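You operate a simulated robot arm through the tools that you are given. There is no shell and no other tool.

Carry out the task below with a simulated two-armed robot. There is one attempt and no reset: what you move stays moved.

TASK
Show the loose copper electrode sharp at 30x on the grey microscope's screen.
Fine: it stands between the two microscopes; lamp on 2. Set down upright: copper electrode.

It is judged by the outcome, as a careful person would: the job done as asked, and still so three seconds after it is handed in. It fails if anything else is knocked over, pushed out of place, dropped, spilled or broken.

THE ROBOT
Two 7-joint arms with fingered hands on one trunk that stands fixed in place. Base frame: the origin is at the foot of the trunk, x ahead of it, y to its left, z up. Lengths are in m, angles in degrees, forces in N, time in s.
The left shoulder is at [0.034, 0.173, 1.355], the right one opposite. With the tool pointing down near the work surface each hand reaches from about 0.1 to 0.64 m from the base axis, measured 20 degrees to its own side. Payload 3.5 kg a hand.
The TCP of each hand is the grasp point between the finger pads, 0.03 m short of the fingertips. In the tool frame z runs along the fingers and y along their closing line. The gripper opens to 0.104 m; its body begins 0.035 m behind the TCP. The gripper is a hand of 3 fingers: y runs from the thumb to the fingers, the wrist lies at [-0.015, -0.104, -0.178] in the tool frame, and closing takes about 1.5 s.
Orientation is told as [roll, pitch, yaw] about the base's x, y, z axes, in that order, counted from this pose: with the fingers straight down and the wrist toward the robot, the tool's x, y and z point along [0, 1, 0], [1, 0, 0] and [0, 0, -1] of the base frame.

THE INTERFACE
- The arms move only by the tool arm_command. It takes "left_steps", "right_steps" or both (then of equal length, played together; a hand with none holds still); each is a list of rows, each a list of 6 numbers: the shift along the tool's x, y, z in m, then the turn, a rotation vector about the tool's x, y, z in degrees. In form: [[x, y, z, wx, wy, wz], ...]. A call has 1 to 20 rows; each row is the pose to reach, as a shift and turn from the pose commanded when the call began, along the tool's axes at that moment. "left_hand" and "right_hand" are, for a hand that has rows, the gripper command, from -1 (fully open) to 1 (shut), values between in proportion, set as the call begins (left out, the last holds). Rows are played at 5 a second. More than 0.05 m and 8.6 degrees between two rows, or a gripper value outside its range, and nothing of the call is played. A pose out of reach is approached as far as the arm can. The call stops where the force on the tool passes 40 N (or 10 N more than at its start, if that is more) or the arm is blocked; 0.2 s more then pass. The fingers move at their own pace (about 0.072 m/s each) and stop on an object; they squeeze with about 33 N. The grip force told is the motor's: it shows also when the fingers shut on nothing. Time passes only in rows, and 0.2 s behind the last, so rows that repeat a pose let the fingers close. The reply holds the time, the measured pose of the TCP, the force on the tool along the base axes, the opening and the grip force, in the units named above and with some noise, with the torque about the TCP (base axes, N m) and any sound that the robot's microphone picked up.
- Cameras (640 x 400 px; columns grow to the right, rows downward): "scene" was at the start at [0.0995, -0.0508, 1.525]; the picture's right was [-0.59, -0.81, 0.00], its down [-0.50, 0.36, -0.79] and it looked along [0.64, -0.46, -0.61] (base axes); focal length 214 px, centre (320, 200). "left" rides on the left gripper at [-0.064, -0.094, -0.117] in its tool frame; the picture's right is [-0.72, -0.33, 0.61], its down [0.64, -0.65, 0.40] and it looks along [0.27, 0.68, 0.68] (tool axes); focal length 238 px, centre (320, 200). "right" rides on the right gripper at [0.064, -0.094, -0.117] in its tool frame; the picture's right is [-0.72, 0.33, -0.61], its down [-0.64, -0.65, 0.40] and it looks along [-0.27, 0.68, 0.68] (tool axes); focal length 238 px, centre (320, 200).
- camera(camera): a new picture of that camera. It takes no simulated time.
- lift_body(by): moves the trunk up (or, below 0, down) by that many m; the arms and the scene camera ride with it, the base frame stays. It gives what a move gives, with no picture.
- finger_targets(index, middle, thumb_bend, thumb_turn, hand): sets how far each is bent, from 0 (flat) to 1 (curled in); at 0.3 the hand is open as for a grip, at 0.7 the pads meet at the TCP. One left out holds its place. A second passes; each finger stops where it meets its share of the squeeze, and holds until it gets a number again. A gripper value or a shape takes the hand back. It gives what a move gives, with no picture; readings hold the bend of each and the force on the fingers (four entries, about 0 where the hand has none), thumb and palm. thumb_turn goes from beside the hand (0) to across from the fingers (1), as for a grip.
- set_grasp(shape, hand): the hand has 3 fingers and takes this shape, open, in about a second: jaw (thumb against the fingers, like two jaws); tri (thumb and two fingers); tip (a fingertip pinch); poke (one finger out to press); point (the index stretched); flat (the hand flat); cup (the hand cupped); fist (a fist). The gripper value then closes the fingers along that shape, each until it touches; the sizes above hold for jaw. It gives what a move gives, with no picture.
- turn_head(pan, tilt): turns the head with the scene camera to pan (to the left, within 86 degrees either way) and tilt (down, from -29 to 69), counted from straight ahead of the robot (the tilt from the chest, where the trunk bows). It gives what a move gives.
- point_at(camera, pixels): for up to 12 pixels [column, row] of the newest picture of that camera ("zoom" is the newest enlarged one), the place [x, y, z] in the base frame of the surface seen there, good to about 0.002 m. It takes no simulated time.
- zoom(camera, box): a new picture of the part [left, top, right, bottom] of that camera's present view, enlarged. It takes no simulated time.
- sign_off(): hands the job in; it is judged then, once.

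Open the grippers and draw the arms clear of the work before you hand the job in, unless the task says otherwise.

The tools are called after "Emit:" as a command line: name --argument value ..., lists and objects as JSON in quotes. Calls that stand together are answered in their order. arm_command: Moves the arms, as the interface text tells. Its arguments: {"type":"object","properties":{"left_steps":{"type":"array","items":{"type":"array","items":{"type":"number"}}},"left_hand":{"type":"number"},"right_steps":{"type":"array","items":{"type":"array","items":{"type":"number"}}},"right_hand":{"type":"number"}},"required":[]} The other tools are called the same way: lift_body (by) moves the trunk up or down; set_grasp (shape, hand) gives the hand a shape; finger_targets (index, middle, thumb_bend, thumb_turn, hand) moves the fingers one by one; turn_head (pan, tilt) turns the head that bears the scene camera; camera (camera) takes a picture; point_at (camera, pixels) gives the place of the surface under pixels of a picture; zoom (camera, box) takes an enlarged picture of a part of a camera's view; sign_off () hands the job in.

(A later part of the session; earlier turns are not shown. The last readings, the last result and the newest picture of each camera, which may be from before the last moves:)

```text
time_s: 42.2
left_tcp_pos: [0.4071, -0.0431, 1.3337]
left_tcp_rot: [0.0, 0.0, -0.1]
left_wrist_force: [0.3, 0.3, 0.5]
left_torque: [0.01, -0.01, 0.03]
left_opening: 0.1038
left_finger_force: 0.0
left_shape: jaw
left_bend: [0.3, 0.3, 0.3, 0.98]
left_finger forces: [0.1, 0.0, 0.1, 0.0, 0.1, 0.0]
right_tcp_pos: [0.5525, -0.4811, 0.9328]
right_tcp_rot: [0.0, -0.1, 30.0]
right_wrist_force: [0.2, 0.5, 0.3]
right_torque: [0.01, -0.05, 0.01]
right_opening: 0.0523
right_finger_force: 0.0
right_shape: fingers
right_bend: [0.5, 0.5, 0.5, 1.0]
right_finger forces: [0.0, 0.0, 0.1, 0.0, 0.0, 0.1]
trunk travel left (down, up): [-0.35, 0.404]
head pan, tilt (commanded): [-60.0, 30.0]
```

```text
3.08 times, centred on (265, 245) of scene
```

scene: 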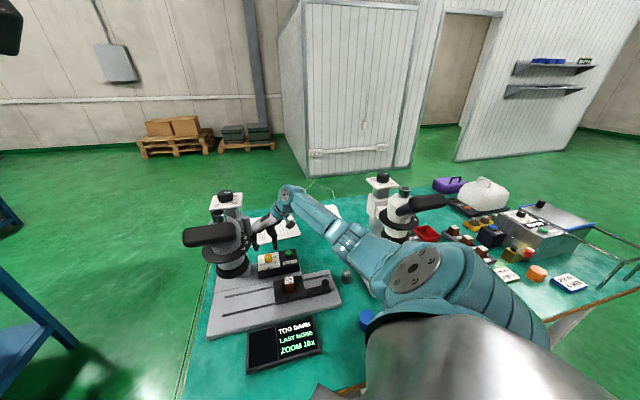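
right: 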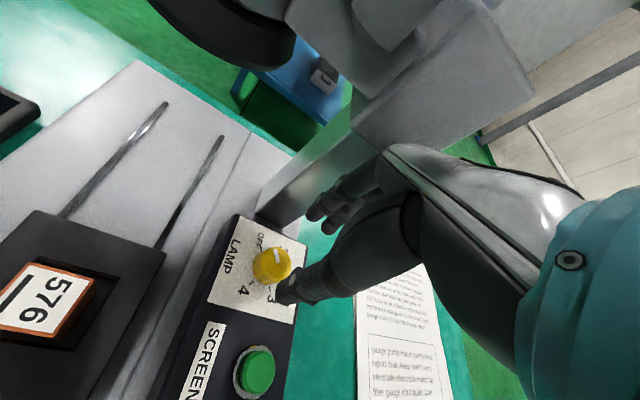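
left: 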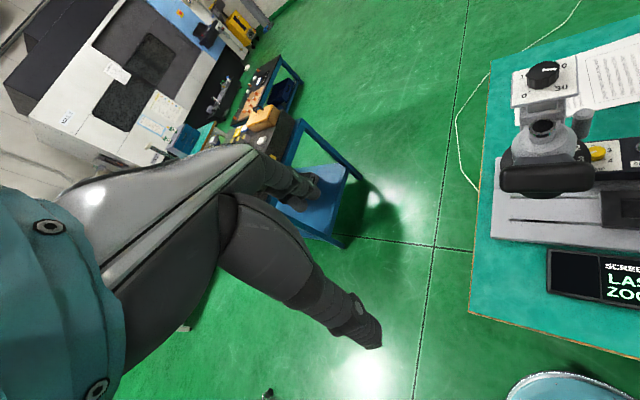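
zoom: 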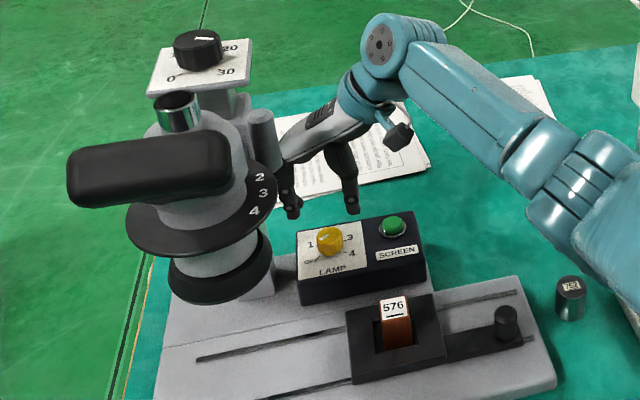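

Thumb and fingers straddle the knob from above. I lower to TCP z≈0.883 and look before closing.

Emit:
arm_command --right_steps '[[0, -0.0015, 0.015, 0, 0, 0], [0, -0.0015, 0.03, 0, 0, 0], [0, -0.0015, 0.042, 0, 0, 0], [0, -0.0015, 0.048, 0, 0, 0], [0, -0.0015, 0.048, 0, 0, 0]]'

Emit:
zoom --camera "right" --box '[230, 160, 390, 320]'

Emit:
zoom --camera "scene" --box '[220, 210, 320, 300]'

```text
time_s: 43.4
left_tcp_pos: [0.4062, -0.0439, 1.3329]
left_tcp_rot: [0.0, 0.0, -0.1]
left_wrist_force: [0.6, -0.5, -0.4]
left_torque: [-0.03, -0.03, 0.02]
left_opening: 0.1039
left_finger_force: 0.1
left_shape: jaw
left_bend: [0.3, 0.3, 0.3, 0.98]
left_finger forces: [0.0, 0.0, 0.0, 0.1, 0.1, 0.1]
right_tcp_pos: [0.5488, -0.4819, 0.886]
right_tcp_rot: [0.1, -0.1, 30.1]
right_wrist_force: [0.5, -0.9, 0.1]
right_torque: [-0.01, 0.01, -0.03]
right_opening: 0.0524
right_finger_force: 0.1
right_shape: fingers
right_bend: [0.5, 0.5, 0.5, 1.0]
right_finger forces: [0.0, 0.1, 0.0, 0.1, 0.0, 0.0]
trunk travel left (down, up): [-0.35, 0.404]
head pan, tilt (commanded): [-60.0, 30.0]
```

```text
2.50 times, centred on (310, 240) of right
```

zoom: 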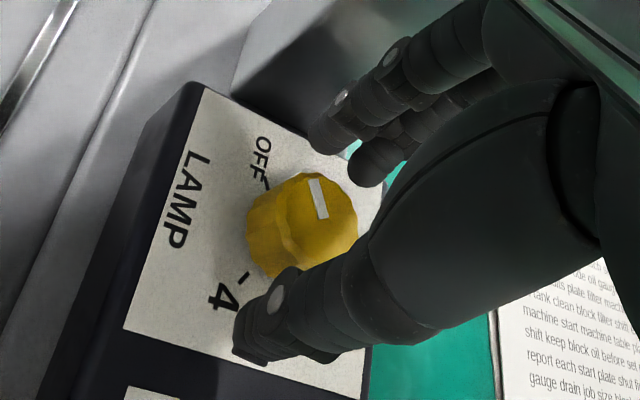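

```text
4.44 times, centred on (270, 255) of scene
```

zoom: 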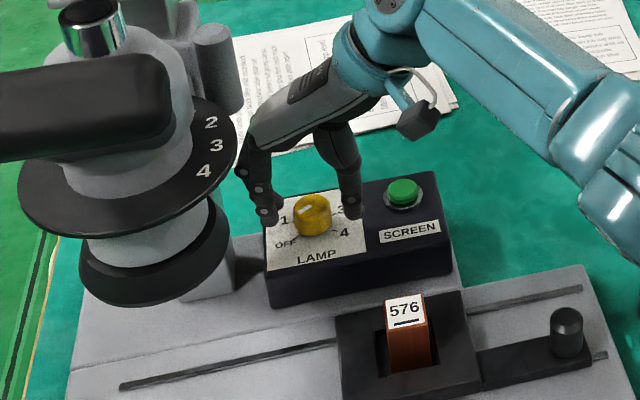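

The knob sits centred between thumb and fingers. I close on it.

Emit:
finger_targets --hand "right" --index 0.75 --middle 0.75 --thumb_bend 0.75 --thumb_turn 1.0

Emit:
zoom --camera "right" --box '[230, 160, 390, 320]'

```text
time_s: 44.4
left_tcp_pos: [0.4106, -0.0436, 1.3329]
left_tcp_rot: [-0.1, 0.1, 0.0]
left_wrist_force: [-0.1, 0.1, -0.8]
left_torque: [0.02, -0.01, -0.01]
left_opening: 0.1036
left_finger_force: 0.1
left_shape: jaw
left_bend: [0.3, 0.3, 0.3, 0.98]
left_finger forces: [0.0, 0.1, 0.0, 0.1, 0.1, 0.0]
right_tcp_pos: [0.5518, -0.4813, 0.8846]
right_tcp_rot: [0.1, -0.1, 30.0]
right_wrist_force: [9.3, 3.1, -6.7]
right_torque: [0.02, -0.09, 0.01]
right_opening: 0.023
right_finger_force: 19.3
right_shape: fingers
right_bend: [0.71, 0.63, 0.63, 1.0]
right_finger forces: [12.5, 11.7, 0.0, 0.0, 14.0, 0.0]
trunk travel left (down, up): [-0.35, 0.404]
head pan, tilt (commanded): [-60.0, 30.0]
```

```text
2.50 times, centred on (310, 240) of right
```

zoom: 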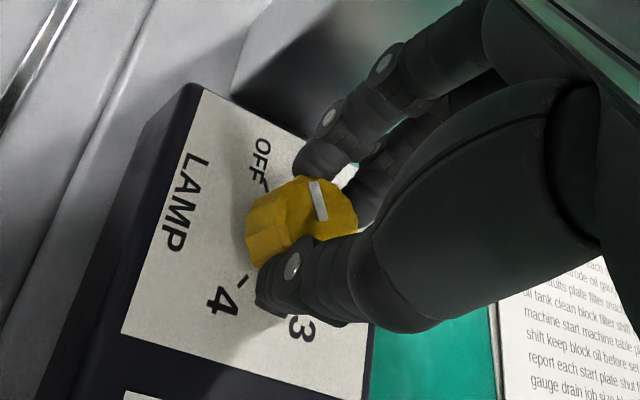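

Gripped (about 12–14 N per finger). I rotate the hand clockwise 45° in small rows.

Emit:
arm_command --right_steps '[[0, 0, 0, 0, 0, 5], [0, 0, 0, 0, 0, 10], [0, 0, 0, 0, 0, 15], [0, 0, 0, 0, 0, 20], [0, 0, 0, 0, 0, 25], [0, 0, 0, 0, 0, 30], [0, 0, 0, 0, 0, 35], [0, 0, 0, 0, 0, 40], [0, 0, 0, 0, 0, 45], [0, 0, 0, 0, 0, 45]]'

Emit:
zoom --camera "right" --box '[230, 160, 390, 320]'

Emit:
zoom --camera "scene" --box '[220, 210, 320, 300]'

```text
time_s: 46.6
left_tcp_pos: [0.4084, -0.0435, 1.3325]
left_tcp_rot: [0.0, 0.1, 0.1]
left_wrist_force: [-0.5, -0.6, -0.7]
left_torque: [-0.01, 0.02, 0.01]
left_opening: 0.1036
left_finger_force: 0.0
left_shape: jaw
left_bend: [0.3, 0.3, 0.3, 0.98]
left_finger forces: [0.0, 0.0, 0.0, 0.0, 0.0, 0.1]
right_tcp_pos: [0.5502, -0.4824, 0.8844]
right_tcp_rot: [0.1, 0.0, -15.1]
right_wrist_force: [13.1, -2.7, -2.8]
right_torque: [-0.01, -0.21, 0.03]
right_opening: 0.0231
right_finger_force: 19.7
right_shape: fingers
right_bend: [0.71, 0.62, 0.64, 1.0]
right_finger forces: [14.1, 12.0, 0.1, 0.0, 13.3, 0.0]
trunk travel left (down, up): [-0.35, 0.404]
head pan, tilt (commanded): [-60.0, 30.0]
```

```text
2.50 times, centred on (310, 240) of right
```

zoom: 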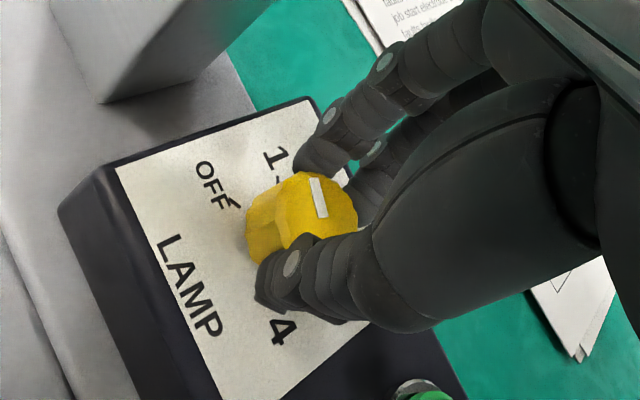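

```text
4.44 times, centred on (270, 255) of scene
```

zoom: 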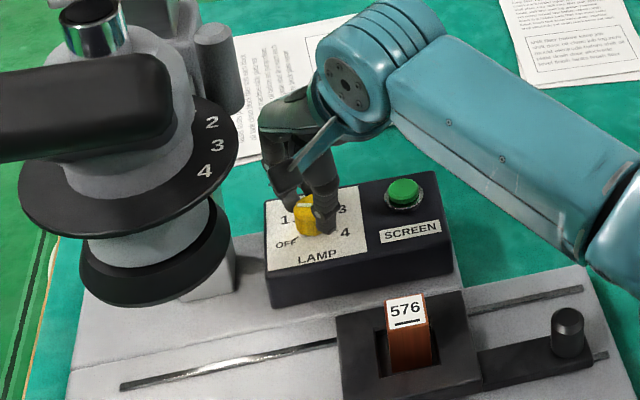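

The knob turned with the hand (45°). I release, and check where the mark rests.

Emit:
finger_targets --hand "right" --index 0.5 --middle 0.5 --thumb_bend 0.5 --thumb_turn 1.0

Emit:
zoom --camera "right" --box '[230, 160, 390, 320]'

Emit:
zoom --camera "scene" --box '[250, 240, 310, 290]'

Emit:
zoom --camera "scene" --box '[230, 300, 340, 380]'

```text
time_s: 47.6
left_tcp_pos: [0.4073, -0.043, 1.3334]
left_tcp_rot: [-0.1, 0.0, -0.1]
left_wrist_force: [-0.8, -0.6, -0.4]
left_torque: [-0.01, 0.01, 0.0]
left_opening: 0.1036
left_finger_force: 0.1
left_shape: jaw
left_bend: [0.3, 0.3, 0.3, 0.98]
left_finger forces: [0.0, 0.0, 0.1, 0.1, 0.0, 0.1]
right_tcp_pos: [0.5494, -0.4815, 0.8846]
right_tcp_rot: [0.2, 0.0, -14.9]
right_wrist_force: [0.1, -0.7, 0.5]
right_torque: [0.02, -0.04, -0.01]
right_opening: 0.0513
right_finger_force: 0.0
right_shape: fingers
right_bend: [0.5, 0.5, 0.5, 1.0]
right_finger forces: [0.1, 0.0, 0.0, 0.1, 0.1, 0.1]
trunk travel left (down, up): [-0.35, 0.404]
head pan, tilt (commanded): [-60.0, 30.0]
```

```text
2.50 times, centred on (310, 240) of right
```

zoom: 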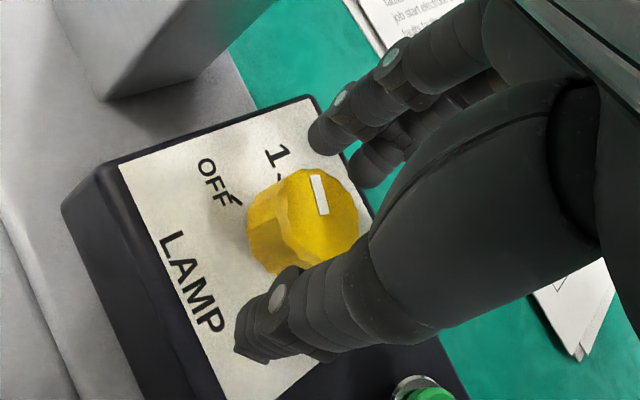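

```text
8.00 times, centred on (280, 265) of scene
```

zoom: 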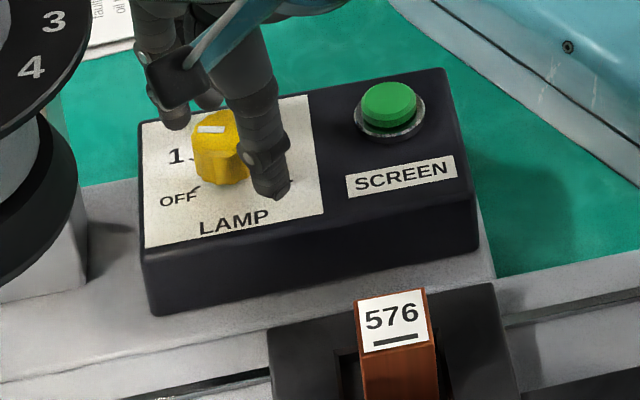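

```text
5.00 times, centred on (285, 340) of scene
```

zoom: 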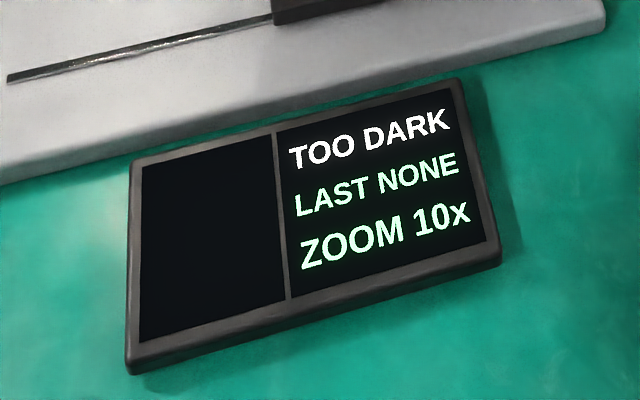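

The mark stayed about 45° on, near 1. I rotate the open hand back 45° around the knob and regrip.

Emit:
arm_command --right_steps '[[0, 0, 0, 0, 0, -7.5], [0, 0, 0, 0, 0, -15], [0, 0, 0, 0, 0, -22.5], [0, 0, 0, 0, 0, -30], [0, 0, 0, 0, 0, -37.5], [0, 0, 0, 0, 0, -45], [0, 0, 0, 0, 0, -45]]'

Emit:
finger_targets --hand "right" --index 0.75 --middle 0.75 --thumb_bend 0.75 --thumb_turn 1.0

Emit:
zoom --camera "right" --box '[230, 160, 390, 320]'

```text
time_s: 49.2
left_tcp_pos: [0.407, -0.0433, 1.3327]
left_tcp_rot: [0.1, 0.0, 0.0]
left_wrist_force: [-0.6, -0.1, -0.1]
left_torque: [0.0, 0.01, 0.01]
left_opening: 0.1037
left_finger_force: 0.1
left_shape: jaw
left_bend: [0.3, 0.3, 0.3, 0.98]
left_finger forces: [0.0, 0.0, 0.0, 0.0, 0.0, 0.1]
right_tcp_pos: [0.548, -0.4815, 0.8853]
right_tcp_rot: [0.1, -0.2, 30.2]
right_wrist_force: [-0.2, 0.1, 0.4]
right_torque: [0.0, 0.02, 0.04]
right_opening: 0.0514
right_finger_force: 0.1
right_shape: fingers
right_bend: [0.5, 0.5, 0.5, 1.0]
right_finger forces: [0.1, 0.0, 0.1, 0.0, 0.0, 0.0]
trunk travel left (down, up): [-0.35, 0.404]
head pan, tilt (commanded): [-60.0, 30.0]
```

```text
time_s: 50.2
left_tcp_pos: [0.4087, -0.0431, 1.3334]
left_tcp_rot: [0.0, 0.2, 0.0]
left_wrist_force: [-0.2, 0.5, 0.6]
left_torque: [-0.02, 0.02, 0.02]
left_opening: 0.1038
left_finger_force: 0.2
left_shape: jaw
left_bend: [0.3, 0.3, 0.3, 0.98]
left_finger forces: [0.0, 0.0, 0.0, 0.0, 0.1, 0.0]
right_tcp_pos: [0.5498, -0.4813, 0.8842]
right_tcp_rot: [0.2, 0.0, 30.1]
right_wrist_force: [10.9, 5.6, -6.0]
right_torque: [0.06, -0.09, 0.02]
right_opening: 0.0226
right_finger_force: 19.7
right_shape: fingers
right_bend: [0.71, 0.63, 0.63, 1.0]
right_finger forces: [12.2, 12.6, 0.0, 0.0, 13.7, 0.0]
trunk travel left (down, up): [-0.35, 0.404]
head pan, tilt (commanded): [-60.0, 30.0]
```

```text
2.50 times, centred on (310, 240) of right
```

zoom: 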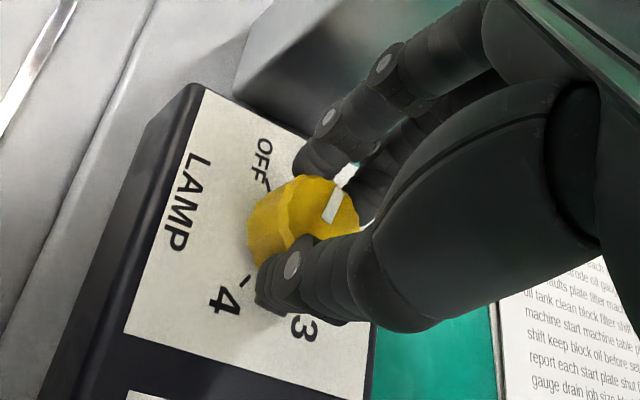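

Regripped. I rotate another 45° clockwise.

Emit:
arm_command --right_steps '[[0, 0, 0, 0, 0, 5], [0, 0, 0, 0, 0, 10], [0, 0, 0, 0, 0, 15], [0, 0, 0, 0, 0, 20], [0, 0, 0, 0, 0, 25], [0, 0, 0, 0, 0, 30], [0, 0, 0, 0, 0, 35], [0, 0, 0, 0, 0, 40], [0, 0, 0, 0, 0, 45], [0, 0, 0, 0, 0, 45]]'

Emit:
finger_targets --hand "right" --index 0.5 --middle 0.5 --thumb_bend 0.5 --thumb_turn 1.0

Emit:
arm_command --right_steps '[[0, 0, 0, 0, 0, -7.5], [0, 0, 0, 0, 0, -15], [0, 0, 0, 0, 0, -22.5], [0, 0, 0, 0, 0, -30], [0, 0, 0, 0, 0, -37.5], [0, 0, 0, 0, 0, -45], [0, 0, 0, 0, 0, -45]]'

Emit:
zoom --camera "right" --box '[230, 160, 390, 320]'

Emit:
zoom --camera "scene" --box '[250, 240, 310, 290]'

Emit:
zoom --camera "scene" --box '[230, 300, 340, 380]'

```text
time_s: 52.4
left_tcp_pos: [0.4082, -0.0434, 1.3317]
left_tcp_rot: [0.1, 0.1, 0.0]
left_wrist_force: [0.1, 0.6, 0.2]
left_torque: [0.03, 0.01, -0.02]
left_opening: 0.1036
left_finger_force: 0.0
left_shape: jaw
left_bend: [0.3, 0.3, 0.3, 0.98]
left_finger forces: [0.0, 0.0, 0.1, 0.0, 0.0, 0.0]
right_tcp_pos: [0.5501, -0.4826, 0.8854]
right_tcp_rot: [-0.1, 0.0, -15.0]
right_wrist_force: [12.1, -0.6, -6.2]
right_torque: [0.05, -0.2, 0.04]
right_opening: 0.0227
right_finger_force: 19.1
right_shape: fingers
right_bend: [0.71, 0.62, 0.64, 1.0]
right_finger forces: [13.8, 11.9, 0.0, 0.1, 12.8, 0.0]
trunk travel left (down, up): [-0.35, 0.404]
head pan, tilt (commanded): [-60.0, 30.0]
```

```text
time_s: 53.4
left_tcp_pos: [0.4068, -0.0446, 1.3314]
left_tcp_rot: [0.0, 0.0, -0.1]
left_wrist_force: [-0.2, -0.5, -0.5]
left_torque: [0.01, -0.01, -0.03]
left_opening: 0.1036
left_finger_force: 0.1
left_shape: jaw
left_bend: [0.3, 0.3, 0.3, 0.98]
left_finger forces: [0.0, 0.1, 0.0, 0.0, 0.0, 0.0]
right_tcp_pos: [0.5476, -0.4809, 0.8848]
right_tcp_rot: [0.1, 0.0, -14.9]
right_wrist_force: [1.1, -0.1, -0.1]
right_torque: [-0.01, -0.03, 0.02]
right_opening: 0.0513
right_finger_force: 0.0
right_shape: fingers
right_bend: [0.5, 0.5, 0.5, 1.0]
right_finger forces: [0.0, 0.0, 0.1, 0.1, 0.1, 0.0]
trunk travel left (down, up): [-0.35, 0.404]
head pan, tilt (commanded): [-60.0, 30.0]
```

```text
time_s: 55.0
left_tcp_pos: [0.4073, -0.0436, 1.3326]
left_tcp_rot: [0.0, 0.0, 0.0]
left_wrist_force: [-0.1, 0.3, 0.6]
left_torque: [-0.02, -0.03, 0.0]
left_opening: 0.1034
left_finger_force: 0.1
left_shape: jaw
left_bend: [0.3, 0.3, 0.3, 0.98]
left_finger forces: [0.0, 0.0, 0.0, 0.0, 0.0, 0.1]
right_tcp_pos: [0.5479, -0.4822, 0.886]
right_tcp_rot: [0.1, -0.1, 30.2]
right_wrist_force: [0.3, -0.2, -0.2]
right_torque: [0.02, 0.0, 0.01]
right_opening: 0.0515
right_finger_force: 0.0
right_shape: fingers
right_bend: [0.5, 0.5, 0.5, 1.0]
right_finger forces: [0.1, 0.0, 0.0, 0.0, 0.0, 0.0]
trunk travel left (down, up): [-0.35, 0.404]
head pan, tilt (commanded): [-60.0, 30.0]
```

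```text
2.50 times, centred on (310, 240) of right
```

zoom: 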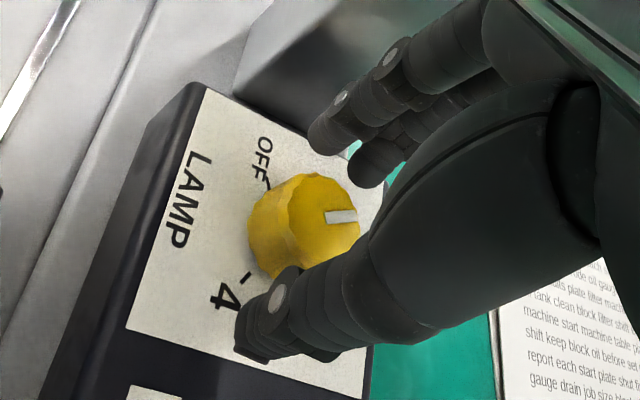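

```text
8.00 times, centred on (280, 265) of scene
```

zoom: 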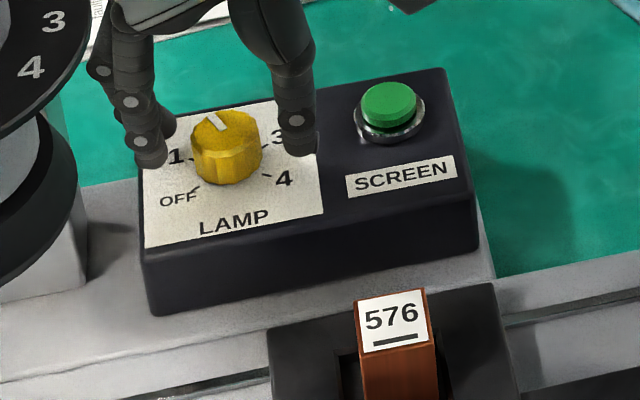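

```text
5.00 times, centred on (285, 340) of scene
```

zoom: 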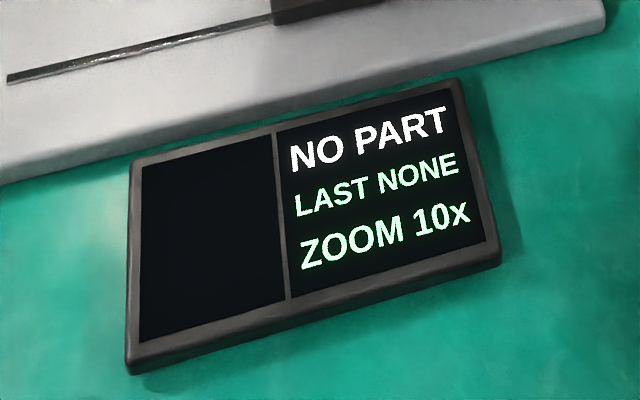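

The screen now says "NO PART" (enough light). The mark is ~90° on; 30° more is needed to reach 2. I regrip and turn 30°.

Emit:
finger_targets --hand "right" --index 0.75 --middle 0.75 --thumb_bend 0.75 --thumb_turn 1.0

Emit:
arm_command --right_steps '[[0, 0, 0, 0, 0, 5], [0, 0, 0, 0, 0, 10], [0, 0, 0, 0, 0, 15], [0, 0, 0, 0, 0, 20], [0, 0, 0, 0, 0, 25], [0, 0, 0, 0, 0, 30], [0, 0, 0, 0, 0, 30]]'

Emit:
finger_targets --hand "right" --index 0.5 --middle 0.5 --thumb_bend 0.5 --thumb_turn 1.0

Emit:
zoom --camera "scene" --box '[250, 240, 310, 290]'

Emit:
zoom --camera "right" --box '[230, 160, 390, 320]'

```text
time_s: 56.0
left_tcp_pos: [0.4083, -0.0428, 1.3329]
left_tcp_rot: [0.0, 0.1, 0.0]
left_wrist_force: [0.0, -0.4, 0.2]
left_torque: [0.0, 0.03, -0.01]
left_opening: 0.1037
left_finger_force: 0.1
left_shape: jaw
left_bend: [0.3, 0.3, 0.3, 0.98]
left_finger forces: [0.0, 0.0, 0.0, 0.1, 0.0, 0.0]
right_tcp_pos: [0.5494, -0.4806, 0.8859]
right_tcp_rot: [0.2, 0.0, 30.1]
right_wrist_force: [9.9, 4.0, -6.8]
right_torque: [0.01, -0.12, 0.06]
right_opening: 0.0224
right_finger_force: 19.0
right_shape: fingers
right_bend: [0.71, 0.63, 0.63, 1.0]
right_finger forces: [12.3, 12.8, 0.0, 0.0, 13.9, 0.1]
trunk travel left (down, up): [-0.35, 0.404]
head pan, tilt (commanded): [-60.0, 30.0]
```

```text
time_s: 57.6
left_tcp_pos: [0.4087, -0.0426, 1.3322]
left_tcp_rot: [0.0, 0.1, 0.0]
left_wrist_force: [-0.4, -0.3, 0.5]
left_torque: [0.02, 0.04, -0.02]
left_opening: 0.1036
left_finger_force: 0.1
left_shape: jaw
left_bend: [0.3, 0.3, 0.3, 0.98]
left_finger forces: [0.0, 0.0, 0.0, 0.0, 0.1, 0.0]
right_tcp_pos: [0.5511, -0.481, 0.8848]
right_tcp_rot: [0.0, 0.0, 0.1]
right_wrist_force: [11.9, 1.5, -2.0]
right_torque: [0.04, -0.17, 0.02]
right_opening: 0.0223
right_finger_force: 20.2
right_shape: fingers
right_bend: [0.71, 0.62, 0.64, 1.0]
right_finger forces: [13.5, 12.7, 0.1, 0.0, 13.6, 0.0]
trunk travel left (down, up): [-0.35, 0.404]
head pan, tilt (commanded): [-60.0, 30.0]
```

```text
time_s: 58.6
left_tcp_pos: [0.4071, -0.044, 1.3332]
left_tcp_rot: [0.1, 0.0, 0.0]
left_wrist_force: [-0.5, -0.1, 0.6]
left_torque: [-0.01, 0.0, -0.01]
left_opening: 0.1036
left_finger_force: 0.0
left_shape: jaw
left_bend: [0.3, 0.3, 0.3, 0.98]
left_finger forces: [0.0, 0.0, 0.0, 0.0, 0.0, 0.0]
right_tcp_pos: [0.5501, -0.4814, 0.8847]
right_tcp_rot: [0.1, 0.1, 0.0]
right_wrist_force: [0.7, -0.2, -0.1]
right_torque: [-0.01, -0.01, -0.02]
right_opening: 0.0514
right_finger_force: 0.0
right_shape: fingers
right_bend: [0.5, 0.5, 0.5, 1.0]
right_finger forces: [0.1, 0.0, 0.0, 0.0, 0.0, 0.1]
trunk travel left (down, up): [-0.35, 0.404]
head pan, tilt (commanded): [-60.0, 30.0]
```

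```text
8.00 times, centred on (280, 265) of scene
```

zoom: 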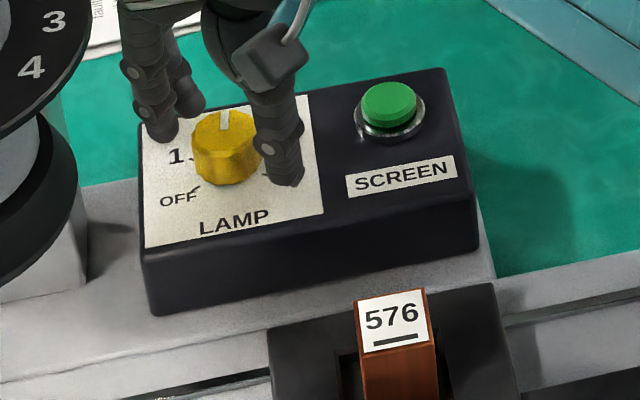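

```text
2.50 times, centred on (310, 240) of right
```

zoom: 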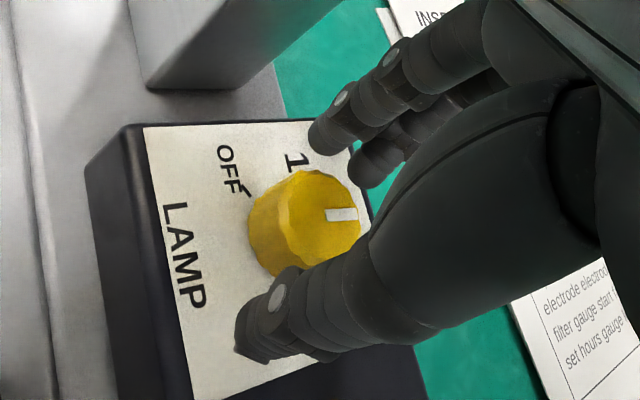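

The mark now points to the back (position 2). I lift off the knob, sidestepping away from the peg lever, and verify dial and screen.

Emit:
arm_command --right_steps '[[0, 0, -0.02, 0, 0, 0], [0, 0, -0.04, 0, 0, 0], [-0.03, -0.02, -0.05, 0, 0, 0], [-0.05, -0.05, -0.06, 0, 0, 0], [-0.05, -0.09, -0.08, 0, 0, 0], [-0.05, -0.13, -0.1, 0, 0, 0], [-0.05, -0.13, -0.1, 0, 0, 0]]'

Emit:
camera --camera "scene"

Emit:
zoom --camera "scene" --box '[245, 240, 305, 290]'

Emit:
point_at --camera "zoom" --pixels '[[262, 110], [264, 128], [264, 140], [235, 140], [290, 140], [240, 150]]'

Emit:
camera --camera "right"

```text
time_s: 60.2
left_tcp_pos: [0.4073, -0.0432, 1.3325]
left_tcp_rot: [0.0, 0.0, 0.0]
left_wrist_force: [0.6, 0.1, 0.9]
left_torque: [-0.02, 0.02, -0.03]
left_opening: 0.1038
left_finger_force: 0.0
left_shape: jaw
left_bend: [0.3, 0.3, 0.3, 0.98]
left_finger forces: [0.0, 0.0, 0.0, 0.1, 0.1, 0.1]
right_tcp_pos: [0.4194, -0.531, 0.9851]
right_tcp_rot: [0.1, -0.1, 0.2]
right_wrist_force: [0.0, -0.5, -0.3]
right_torque: [0.0, -0.01, -0.03]
right_opening: 0.0515
right_finger_force: 0.1
right_shape: fingers
right_bend: [0.5, 0.5, 0.5, 1.0]
right_finger forces: [0.0, 0.1, 0.0, 0.0, 0.1, 0.0]
trunk travel left (down, up): [-0.35, 0.404]
head pan, tilt (commanded): [-60.0, 30.0]
```

```text
taken
```

scene: 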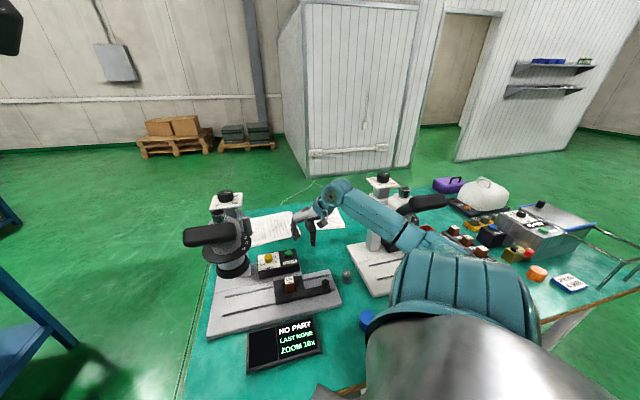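

```text
8.00 times, centred on (275, 265) of scene
```

zoom: 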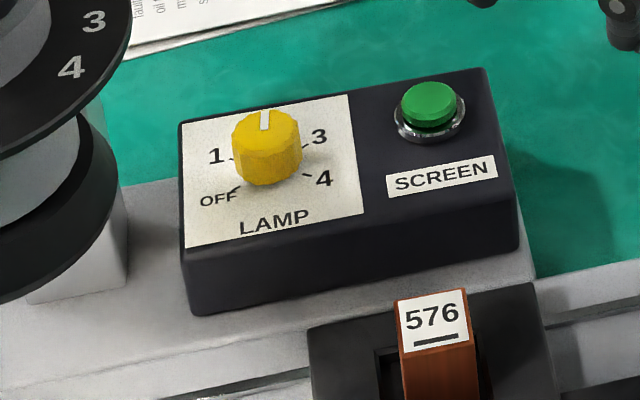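

```text
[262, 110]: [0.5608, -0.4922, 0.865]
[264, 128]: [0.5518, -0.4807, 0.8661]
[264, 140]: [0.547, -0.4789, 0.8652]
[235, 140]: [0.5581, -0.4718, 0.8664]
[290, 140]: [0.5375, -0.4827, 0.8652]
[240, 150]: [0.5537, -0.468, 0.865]
```

```text
taken
```

right: 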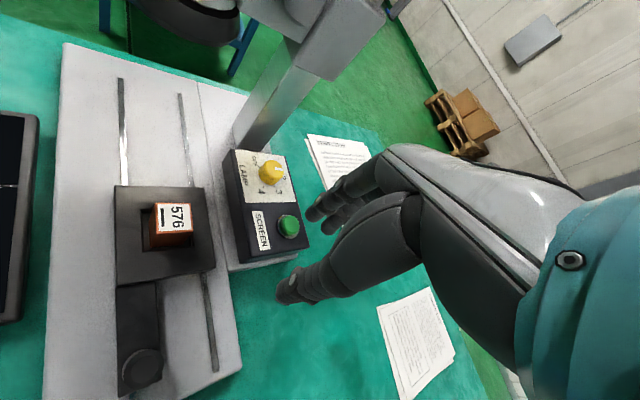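

Dial mark points to 2 and the screen reads "NO PART". Next the stage: I measure its handle again and turn the hand back to yaw −45° near it.

Emit:
zoom --camera "right" --box '[90, 270, 190, 400]'

Emit:
point_at --camera "right" --pixels '[[142, 365], [128, 365], [156, 362], [142, 352], [142, 376], [140, 320], [130, 300], [118, 390], [215, 340], [170, 218], [145, 234]]'

Emit:
zoom --camera "scene" --box '[270, 265, 350, 320]'

```text
3.08 times, centred on (140, 335) of right
```

zoom: 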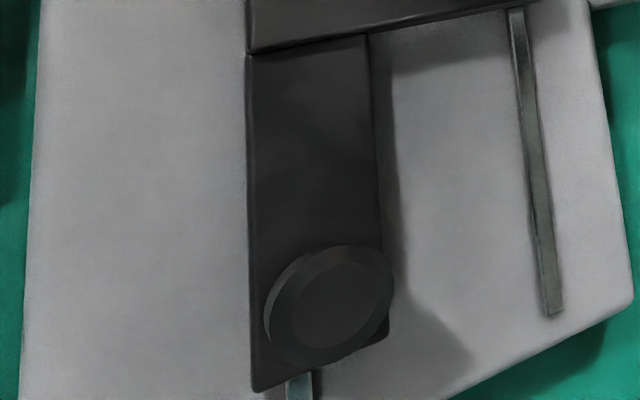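

```text
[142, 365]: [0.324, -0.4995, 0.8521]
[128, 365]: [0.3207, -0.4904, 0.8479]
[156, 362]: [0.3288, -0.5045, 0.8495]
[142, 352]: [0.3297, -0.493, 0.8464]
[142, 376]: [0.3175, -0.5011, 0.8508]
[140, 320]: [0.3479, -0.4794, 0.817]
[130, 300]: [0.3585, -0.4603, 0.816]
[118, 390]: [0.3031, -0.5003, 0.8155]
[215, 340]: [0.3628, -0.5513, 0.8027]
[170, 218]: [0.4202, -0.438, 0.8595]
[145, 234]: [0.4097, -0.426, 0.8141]
```

```text
7.27 times, centred on (310, 292) of scene
```

zoom: 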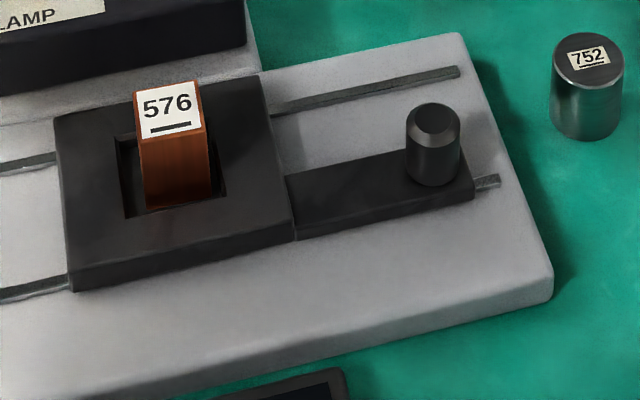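

Handle: top centre (0.3235,-0.4985,0.851), ~2 cm diameter. I move above it at z 0.93 with yaw −45°.

Emit:
arm_command --right_steps '[[0.005, -0.016, 0.0, 0, 0, 7.5], [0.011, -0.032, 0.0, 0, 0, 15], [0.016, -0.048, 0.01, 0, 0, 22.5], [0.022, -0.064, 0.02, 0, 0, 30], [0.027, -0.08, 0.04, 0, 0, 37.5], [0.0325, -0.096, 0.055, 0, 0, 45], [0.0325, -0.096, 0.055, 0, 0, 45]]'

Emit:
camera --camera "scene"

Emit:
camera --camera "right"

Emit:
point_at --camera "scene" --pixels '[[400, 260], [430, 250], [460, 260], [480, 230], [420, 220], [440, 200], [380, 230], [360, 210]]'

```text
time_s: 61.8
left_tcp_pos: [0.4076, -0.0434, 1.3331]
left_tcp_rot: [0.1, 0.0, -0.1]
left_wrist_force: [0.1, -1.0, 0.3]
left_torque: [0.01, -0.01, -0.01]
left_opening: 0.1035
left_finger_force: 0.1
left_shape: jaw
left_bend: [0.3, 0.3, 0.3, 0.98]
left_finger forces: [0.0, 0.0, 0.1, 0.0, 0.1, 0.1]
right_tcp_pos: [0.3224, -0.4992, 0.93]
right_tcp_rot: [0.1, 0.0, -45.0]
right_wrist_force: [0.2, 0.5, 0.6]
right_torque: [0.0, 0.02, 0.0]
right_opening: 0.0513
right_finger_force: 0.1
right_shape: fingers
right_bend: [0.5, 0.5, 0.5, 1.0]
right_finger forces: [0.0, 0.0, 0.0, 0.1, 0.1, 0.0]
trunk travel left (down, up): [-0.35, 0.404]
head pan, tilt (commanded): [-60.0, 30.0]
```

```text
taken
```

scene: 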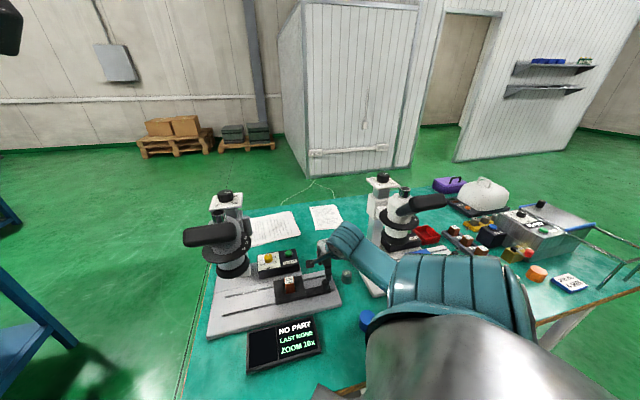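

```text
taken
```

right: 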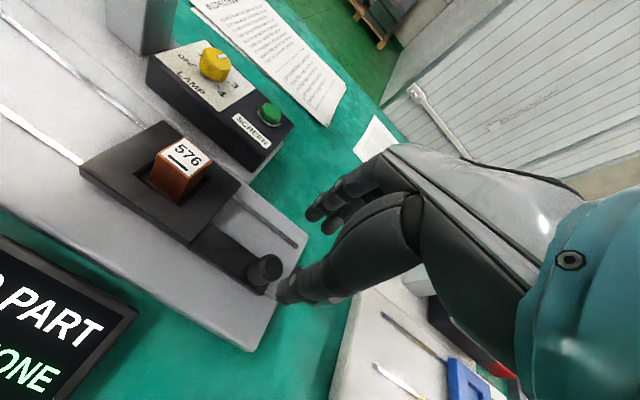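

```text
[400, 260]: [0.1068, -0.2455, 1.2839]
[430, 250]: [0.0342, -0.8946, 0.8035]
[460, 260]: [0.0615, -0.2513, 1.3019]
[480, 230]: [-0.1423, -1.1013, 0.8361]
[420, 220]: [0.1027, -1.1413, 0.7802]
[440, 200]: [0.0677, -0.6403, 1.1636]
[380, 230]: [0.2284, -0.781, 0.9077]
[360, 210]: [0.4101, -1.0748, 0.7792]
```

The elbow is now lower beneath the upper arm. I check forearm and elbow height over the bench objects (blue cylinder etc.).

Emit:
zoom --camera "scene" --box '[290, 200, 470, 350]'

Emit:
point_at --camera "zoom" --pixels '[[150, 110], [200, 140], [240, 160], [260, 180], [250, 220], [280, 250], [300, 200], [330, 160], [200, 290], [180, 290], [230, 190], [160, 150]]'

```text
2.67 times, centred on (380, 275) of scene
```

zoom: 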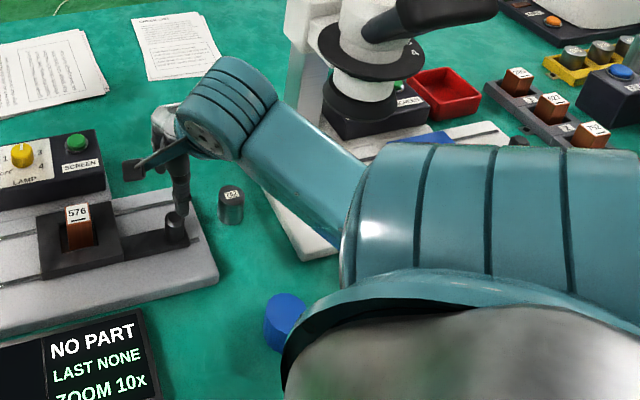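

```text
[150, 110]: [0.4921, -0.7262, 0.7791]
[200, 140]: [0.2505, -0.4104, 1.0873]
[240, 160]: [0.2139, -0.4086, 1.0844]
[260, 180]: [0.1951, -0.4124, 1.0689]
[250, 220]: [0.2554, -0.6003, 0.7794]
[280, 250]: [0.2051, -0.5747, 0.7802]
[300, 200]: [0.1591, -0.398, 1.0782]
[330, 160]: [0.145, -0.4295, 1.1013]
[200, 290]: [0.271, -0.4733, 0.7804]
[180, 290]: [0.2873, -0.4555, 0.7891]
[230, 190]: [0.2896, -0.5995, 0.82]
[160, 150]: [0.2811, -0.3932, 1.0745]
```

Forearm is at z≈1.08, well above the bench items. I descend to TCP z≈0.857 around the handle.

Emit:
arm_command --right_steps '[[0, 0, 0.02, 0, 0, 0], [0, 0, 0.04, 0, 0, 0], [0, 0, 0.06, 0, 0, 0], [0, 0, 0.073, 0, 0, 0], [0, 0, 0.073, 0, 0, 0]]'

Emit:
zoom --camera "right" --box '[200, 150, 400, 330]'

Emit:
zoom --camera "scene" --box '[270, 220, 370, 310]'

```text
time_s: 63.0
left_tcp_pos: [0.4078, -0.0442, 1.3329]
left_tcp_rot: [0.0, 0.1, 0.0]
left_wrist_force: [1.1, -0.2, 0.3]
left_torque: [-0.01, 0.0, 0.02]
left_opening: 0.1037
left_finger_force: 0.0
left_shape: jaw
left_bend: [0.3, 0.3, 0.3, 0.98]
left_finger forces: [0.0, 0.0, 0.0, 0.0, 0.0, 0.0]
right_tcp_pos: [0.3229, -0.5001, 0.8555]
right_tcp_rot: [0.1, 0.0, -45.0]
right_wrist_force: [-0.2, 0.3, 0.3]
right_torque: [-0.01, -0.01, -0.01]
right_opening: 0.0516
right_finger_force: 0.3
right_shape: fingers
right_bend: [0.5, 0.5, 0.5, 1.0]
right_finger forces: [0.1, 0.0, 0.1, 0.0, 0.0, 0.0]
trunk travel left (down, up): [-0.35, 0.404]
head pan, tilt (commanded): [-60.0, 30.0]
```

```text
2.22 times, centred on (300, 240) of right
```

zoom: 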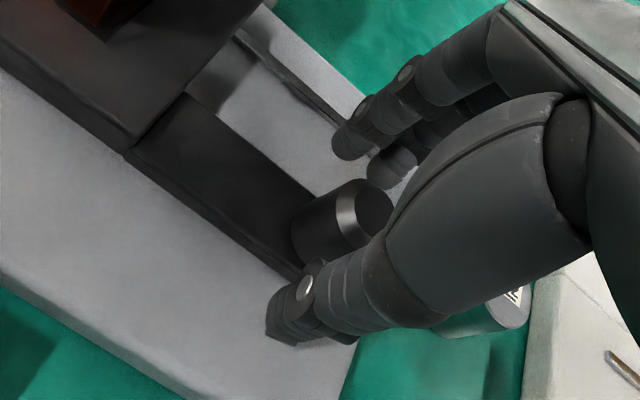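

```text
4.44 times, centred on (320, 265) of scene
```

zoom: 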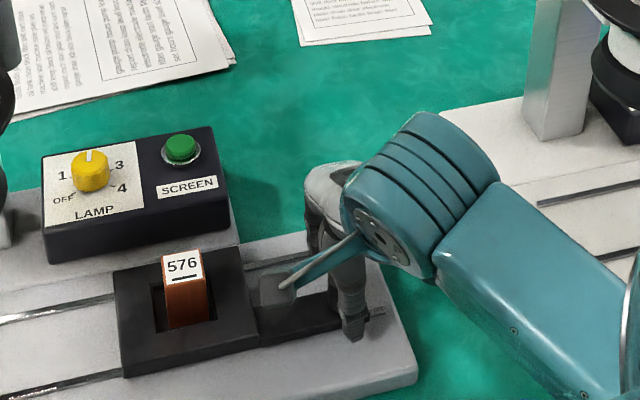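

The handle is centred. I close on it.

Emit:
finger_targets --hand "right" --index 0.75 --middle 0.75 --thumb_bend 0.75 --thumb_turn 1.0

Emit:
zoom --camera "right" --box '[200, 150, 400, 330]'

```text
time_s: 64.0
left_tcp_pos: [0.4098, -0.045, 1.3321]
left_tcp_rot: [0.1, 0.1, 0.0]
left_wrist_force: [0.3, 0.4, 0.4]
left_torque: [0.03, -0.01, 0.02]
left_opening: 0.1037
left_finger_force: 0.0
left_shape: jaw
left_bend: [0.3, 0.3, 0.3, 0.98]
left_finger forces: [0.0, 0.0, 0.0, 0.0, 0.1, 0.0]
right_tcp_pos: [0.3238, -0.5004, 0.8566]
right_tcp_rot: [0.1, 0.1, -44.9]
right_wrist_force: [6.2, -2.8, -8.9]
right_torque: [0.05, -0.03, 0.02]
right_opening: 0.0156
right_finger_force: 17.8
right_shape: fingers
right_bend: [0.73, 0.63, 0.65, 1.0]
right_finger forces: [10.4, 11.6, 0.0, 0.0, 13.9, 0.0]
trunk travel left (down, up): [-0.35, 0.404]
head pan, tilt (commanded): [-60.0, 30.0]
```

```text
2.22 times, centred on (300, 240) of right
```

zoom: 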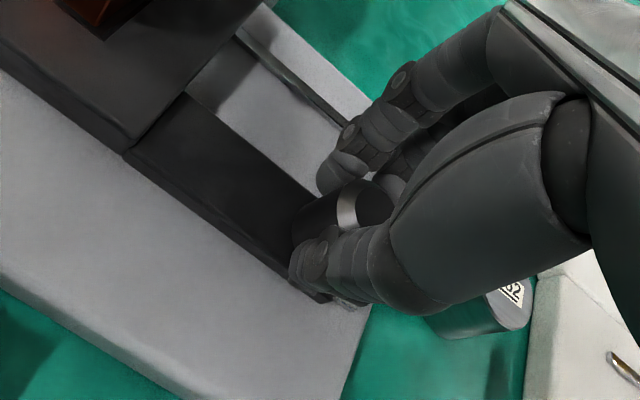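

Gripped. I slide the stage slowly left along its rails, first 60 mm, watching the block and force.

Emit:
arm_command --right_steps '[[0.003, 4e-05, 0, 0, 0, 0], [0.008, 0.0001, 0, 0, 0, 0], [0.014, 0.00017, 0, 0, 0, 0], [0.02, 0.00025, 0, 0, 0, 0], [0.026, 0.00032, 0, 0, 0, 0], [0.032, 0.0004, 0, 0, 0, 0], [0.038, 0.00047, 0, 0, 0, 0], [0.044, 0.00054, 0, 0, 0, 0], [0.05, 0.0006, 0, 0, 0, 0], [0.055, 0.00067, 0, 0, 0, 0], [0.06, 0.00074, 0, 0, 0, 0]]'

Emit:
camera --camera "scene"

Emit:
zoom --camera "scene" --box '[200, 200, 350, 350]'

Emit:
camera --camera "right"

```text
time_s: 66.4
left_tcp_pos: [0.4076, -0.0458, 1.332]
left_tcp_rot: [0.1, 0.1, 0.0]
left_wrist_force: [-0.3, 0.3, -0.6]
left_torque: [0.02, 0.0, 0.03]
left_opening: 0.1035
left_finger_force: 0.1
left_shape: jaw
left_bend: [0.3, 0.3, 0.3, 0.98]
left_finger forces: [0.0, 0.0, 0.0, 0.0, 0.1, 0.1]
right_tcp_pos: [0.3656, -0.4559, 0.8559]
right_tcp_rot: [0.2, 0.2, -45.0]
right_wrist_force: [3.6, -5.2, -7.6]
right_torque: [-0.04, -0.03, 0.01]
right_opening: 0.0151
right_finger_force: 17.9
right_shape: fingers
right_bend: [0.73, 0.63, 0.65, 1.0]
right_finger forces: [10.2, 12.0, 0.0, 0.0, 14.1, 0.0]
trunk travel left (down, up): [-0.35, 0.404]
head pan, tilt (commanded): [-60.0, 30.0]
```

```text
taken
```

scene: 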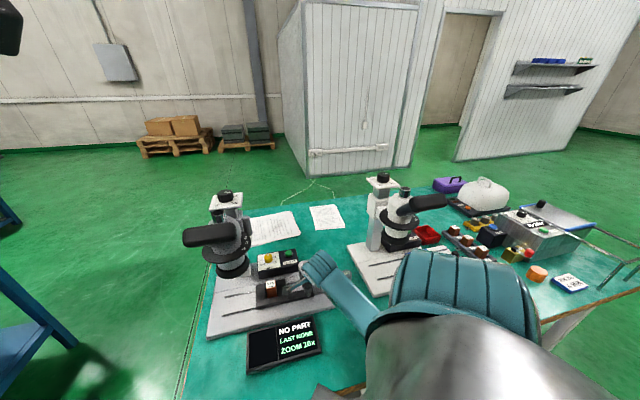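

```text
2.67 times, centred on (275, 275) of scene
```

zoom: 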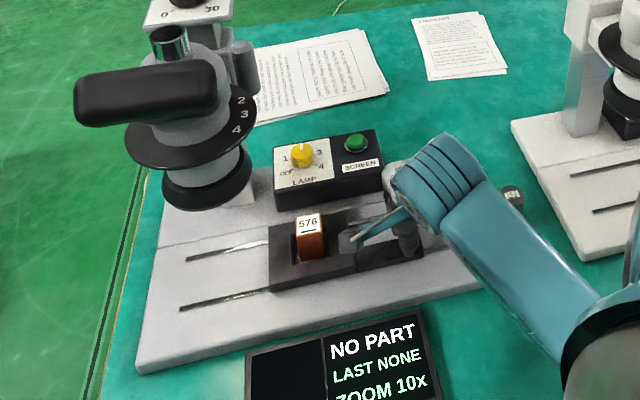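

```text
taken
```

right: 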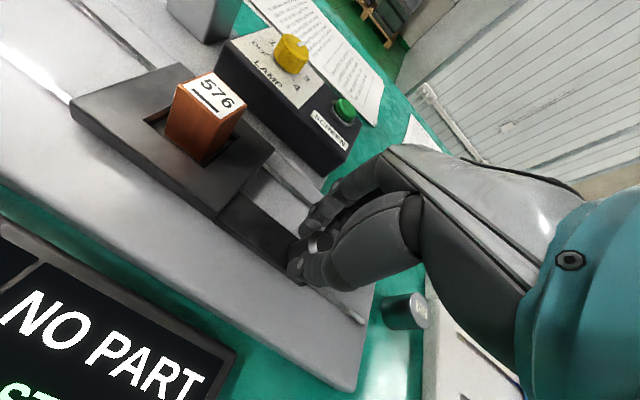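

The stage moved 60 mm and the block is steady. I continue 60 mm more.

Emit:
arm_command --right_steps '[[0.003, 4e-05, 0, 0, 0, 0], [0.008, 0.0001, 0, 0, 0, 0], [0.014, 0.00017, 0, 0, 0, 0], [0.02, 0.00025, 0, 0, 0, 0], [0.026, 0.00032, 0, 0, 0, 0], [0.032, 0.0004, 0, 0, 0, 0], [0.038, 0.00047, 0, 0, 0, 0], [0.044, 0.00054, 0, 0, 0, 0], [0.05, 0.0006, 0, 0, 0, 0], [0.055, 0.00067, 0, 0, 0, 0], [0.06, 0.00074, 0, 0, 0, 0]]'

Emit:
zoom --camera "scene" --box '[190, 200, 340, 350]'

Emit:
camera --camera "right"

```text
time_s: 68.8
left_tcp_pos: [0.408, -0.044, 1.3323]
left_tcp_rot: [0.1, 0.0, 0.0]
left_wrist_force: [-0.7, -0.2, -0.9]
left_torque: [-0.01, 0.03, 0.01]
left_opening: 0.1034
left_finger_force: 0.0
left_shape: jaw
left_bend: [0.3, 0.3, 0.3, 0.98]
left_finger forces: [0.1, 0.0, 0.1, 0.0, 0.0, 0.0]
right_tcp_pos: [0.4083, -0.4168, 0.8563]
right_tcp_rot: [0.1, 0.1, -44.9]
right_wrist_force: [0.2, -3.0, -10.5]
right_torque: [0.09, 0.09, 0.04]
right_opening: 0.0153
right_finger_force: 17.1
right_shape: fingers
right_bend: [0.73, 0.63, 0.65, 1.0]
right_finger forces: [9.1, 10.2, 0.0, 0.0, 15.2, 0.1]
trunk travel left (down, up): [-0.35, 0.404]
head pan, tilt (commanded): [-60.0, 30.0]
```

```text
2.67 times, centred on (265, 275) of scene
```

zoom: 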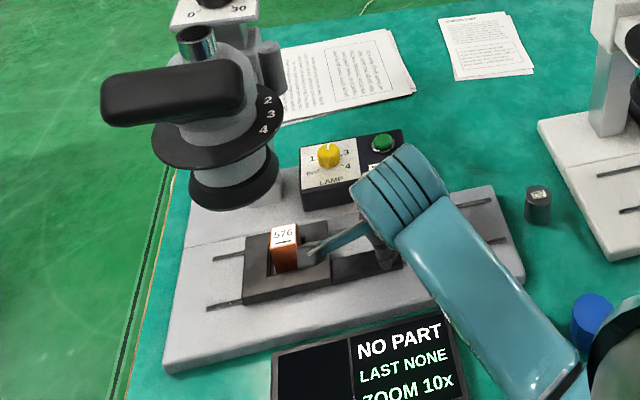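

```text
taken
```

right: 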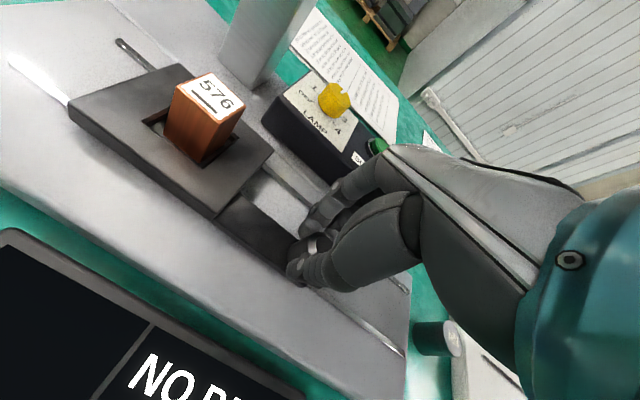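

Stage is near the rails' left end. I continue in finer steps, 30 mm, watching for the stop.

Emit:
arm_command --right_steps '[[0.003, 4e-05, 0, 0, 0, 0], [0.007, 0.0001, 0, 0, 0, 0], [0.011, 0.00014, 0, 0, 0, 0], [0.015, 0.00018, 0, 0, 0, 0], [0.019, 0.00023, 0, 0, 0, 0], [0.023, 0.00028, 0, 0, 0, 0], [0.027, 0.00033, 0, 0, 0, 0], [0.03, 0.00037, 0, 0, 0, 0]]'

Emit:
zoom --camera "scene" --box '[190, 200, 340, 380]'

Emit:
camera --camera "right"

```text
time_s: 70.6
left_tcp_pos: [0.4077, -0.0452, 1.3331]
left_tcp_rot: [0.1, 0.1, 0.0]
left_wrist_force: [0.4, 0.9, -0.4]
left_torque: [0.01, -0.03, -0.03]
left_opening: 0.1038
left_finger_force: 0.1
left_shape: jaw
left_bend: [0.3, 0.3, 0.3, 0.98]
left_finger forces: [0.0, 0.1, 0.0, 0.0, 0.1, 0.0]
right_tcp_pos: [0.431, -0.394, 0.8554]
right_tcp_rot: [0.0, 0.2, -44.9]
right_wrist_force: [2.9, -1.4, -14.8]
right_torque: [0.06, 0.0, 0.03]
right_opening: 0.0153
right_finger_force: 17.3
right_shape: fingers
right_bend: [0.73, 0.63, 0.65, 1.0]
right_finger forces: [9.9, 10.1, 0.0, 0.0, 14.2, 0.0]
trunk travel left (down, up): [-0.35, 0.404]
head pan, tilt (commanded): [-60.0, 30.0]
```

```text
2.22 times, centred on (265, 290) of scene
```

zoom: 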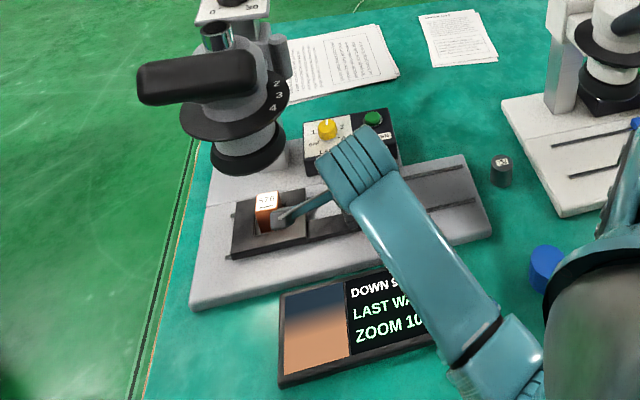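

```text
taken
```

right: 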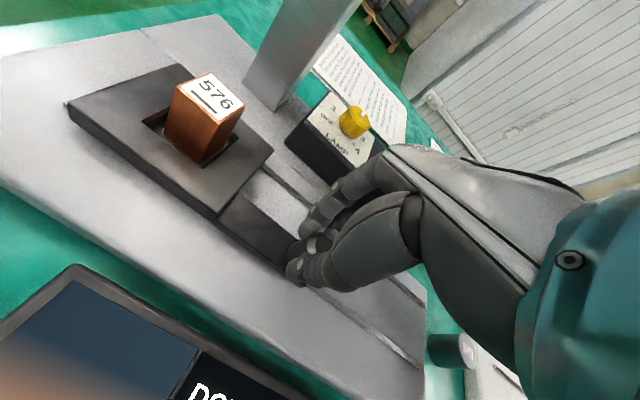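

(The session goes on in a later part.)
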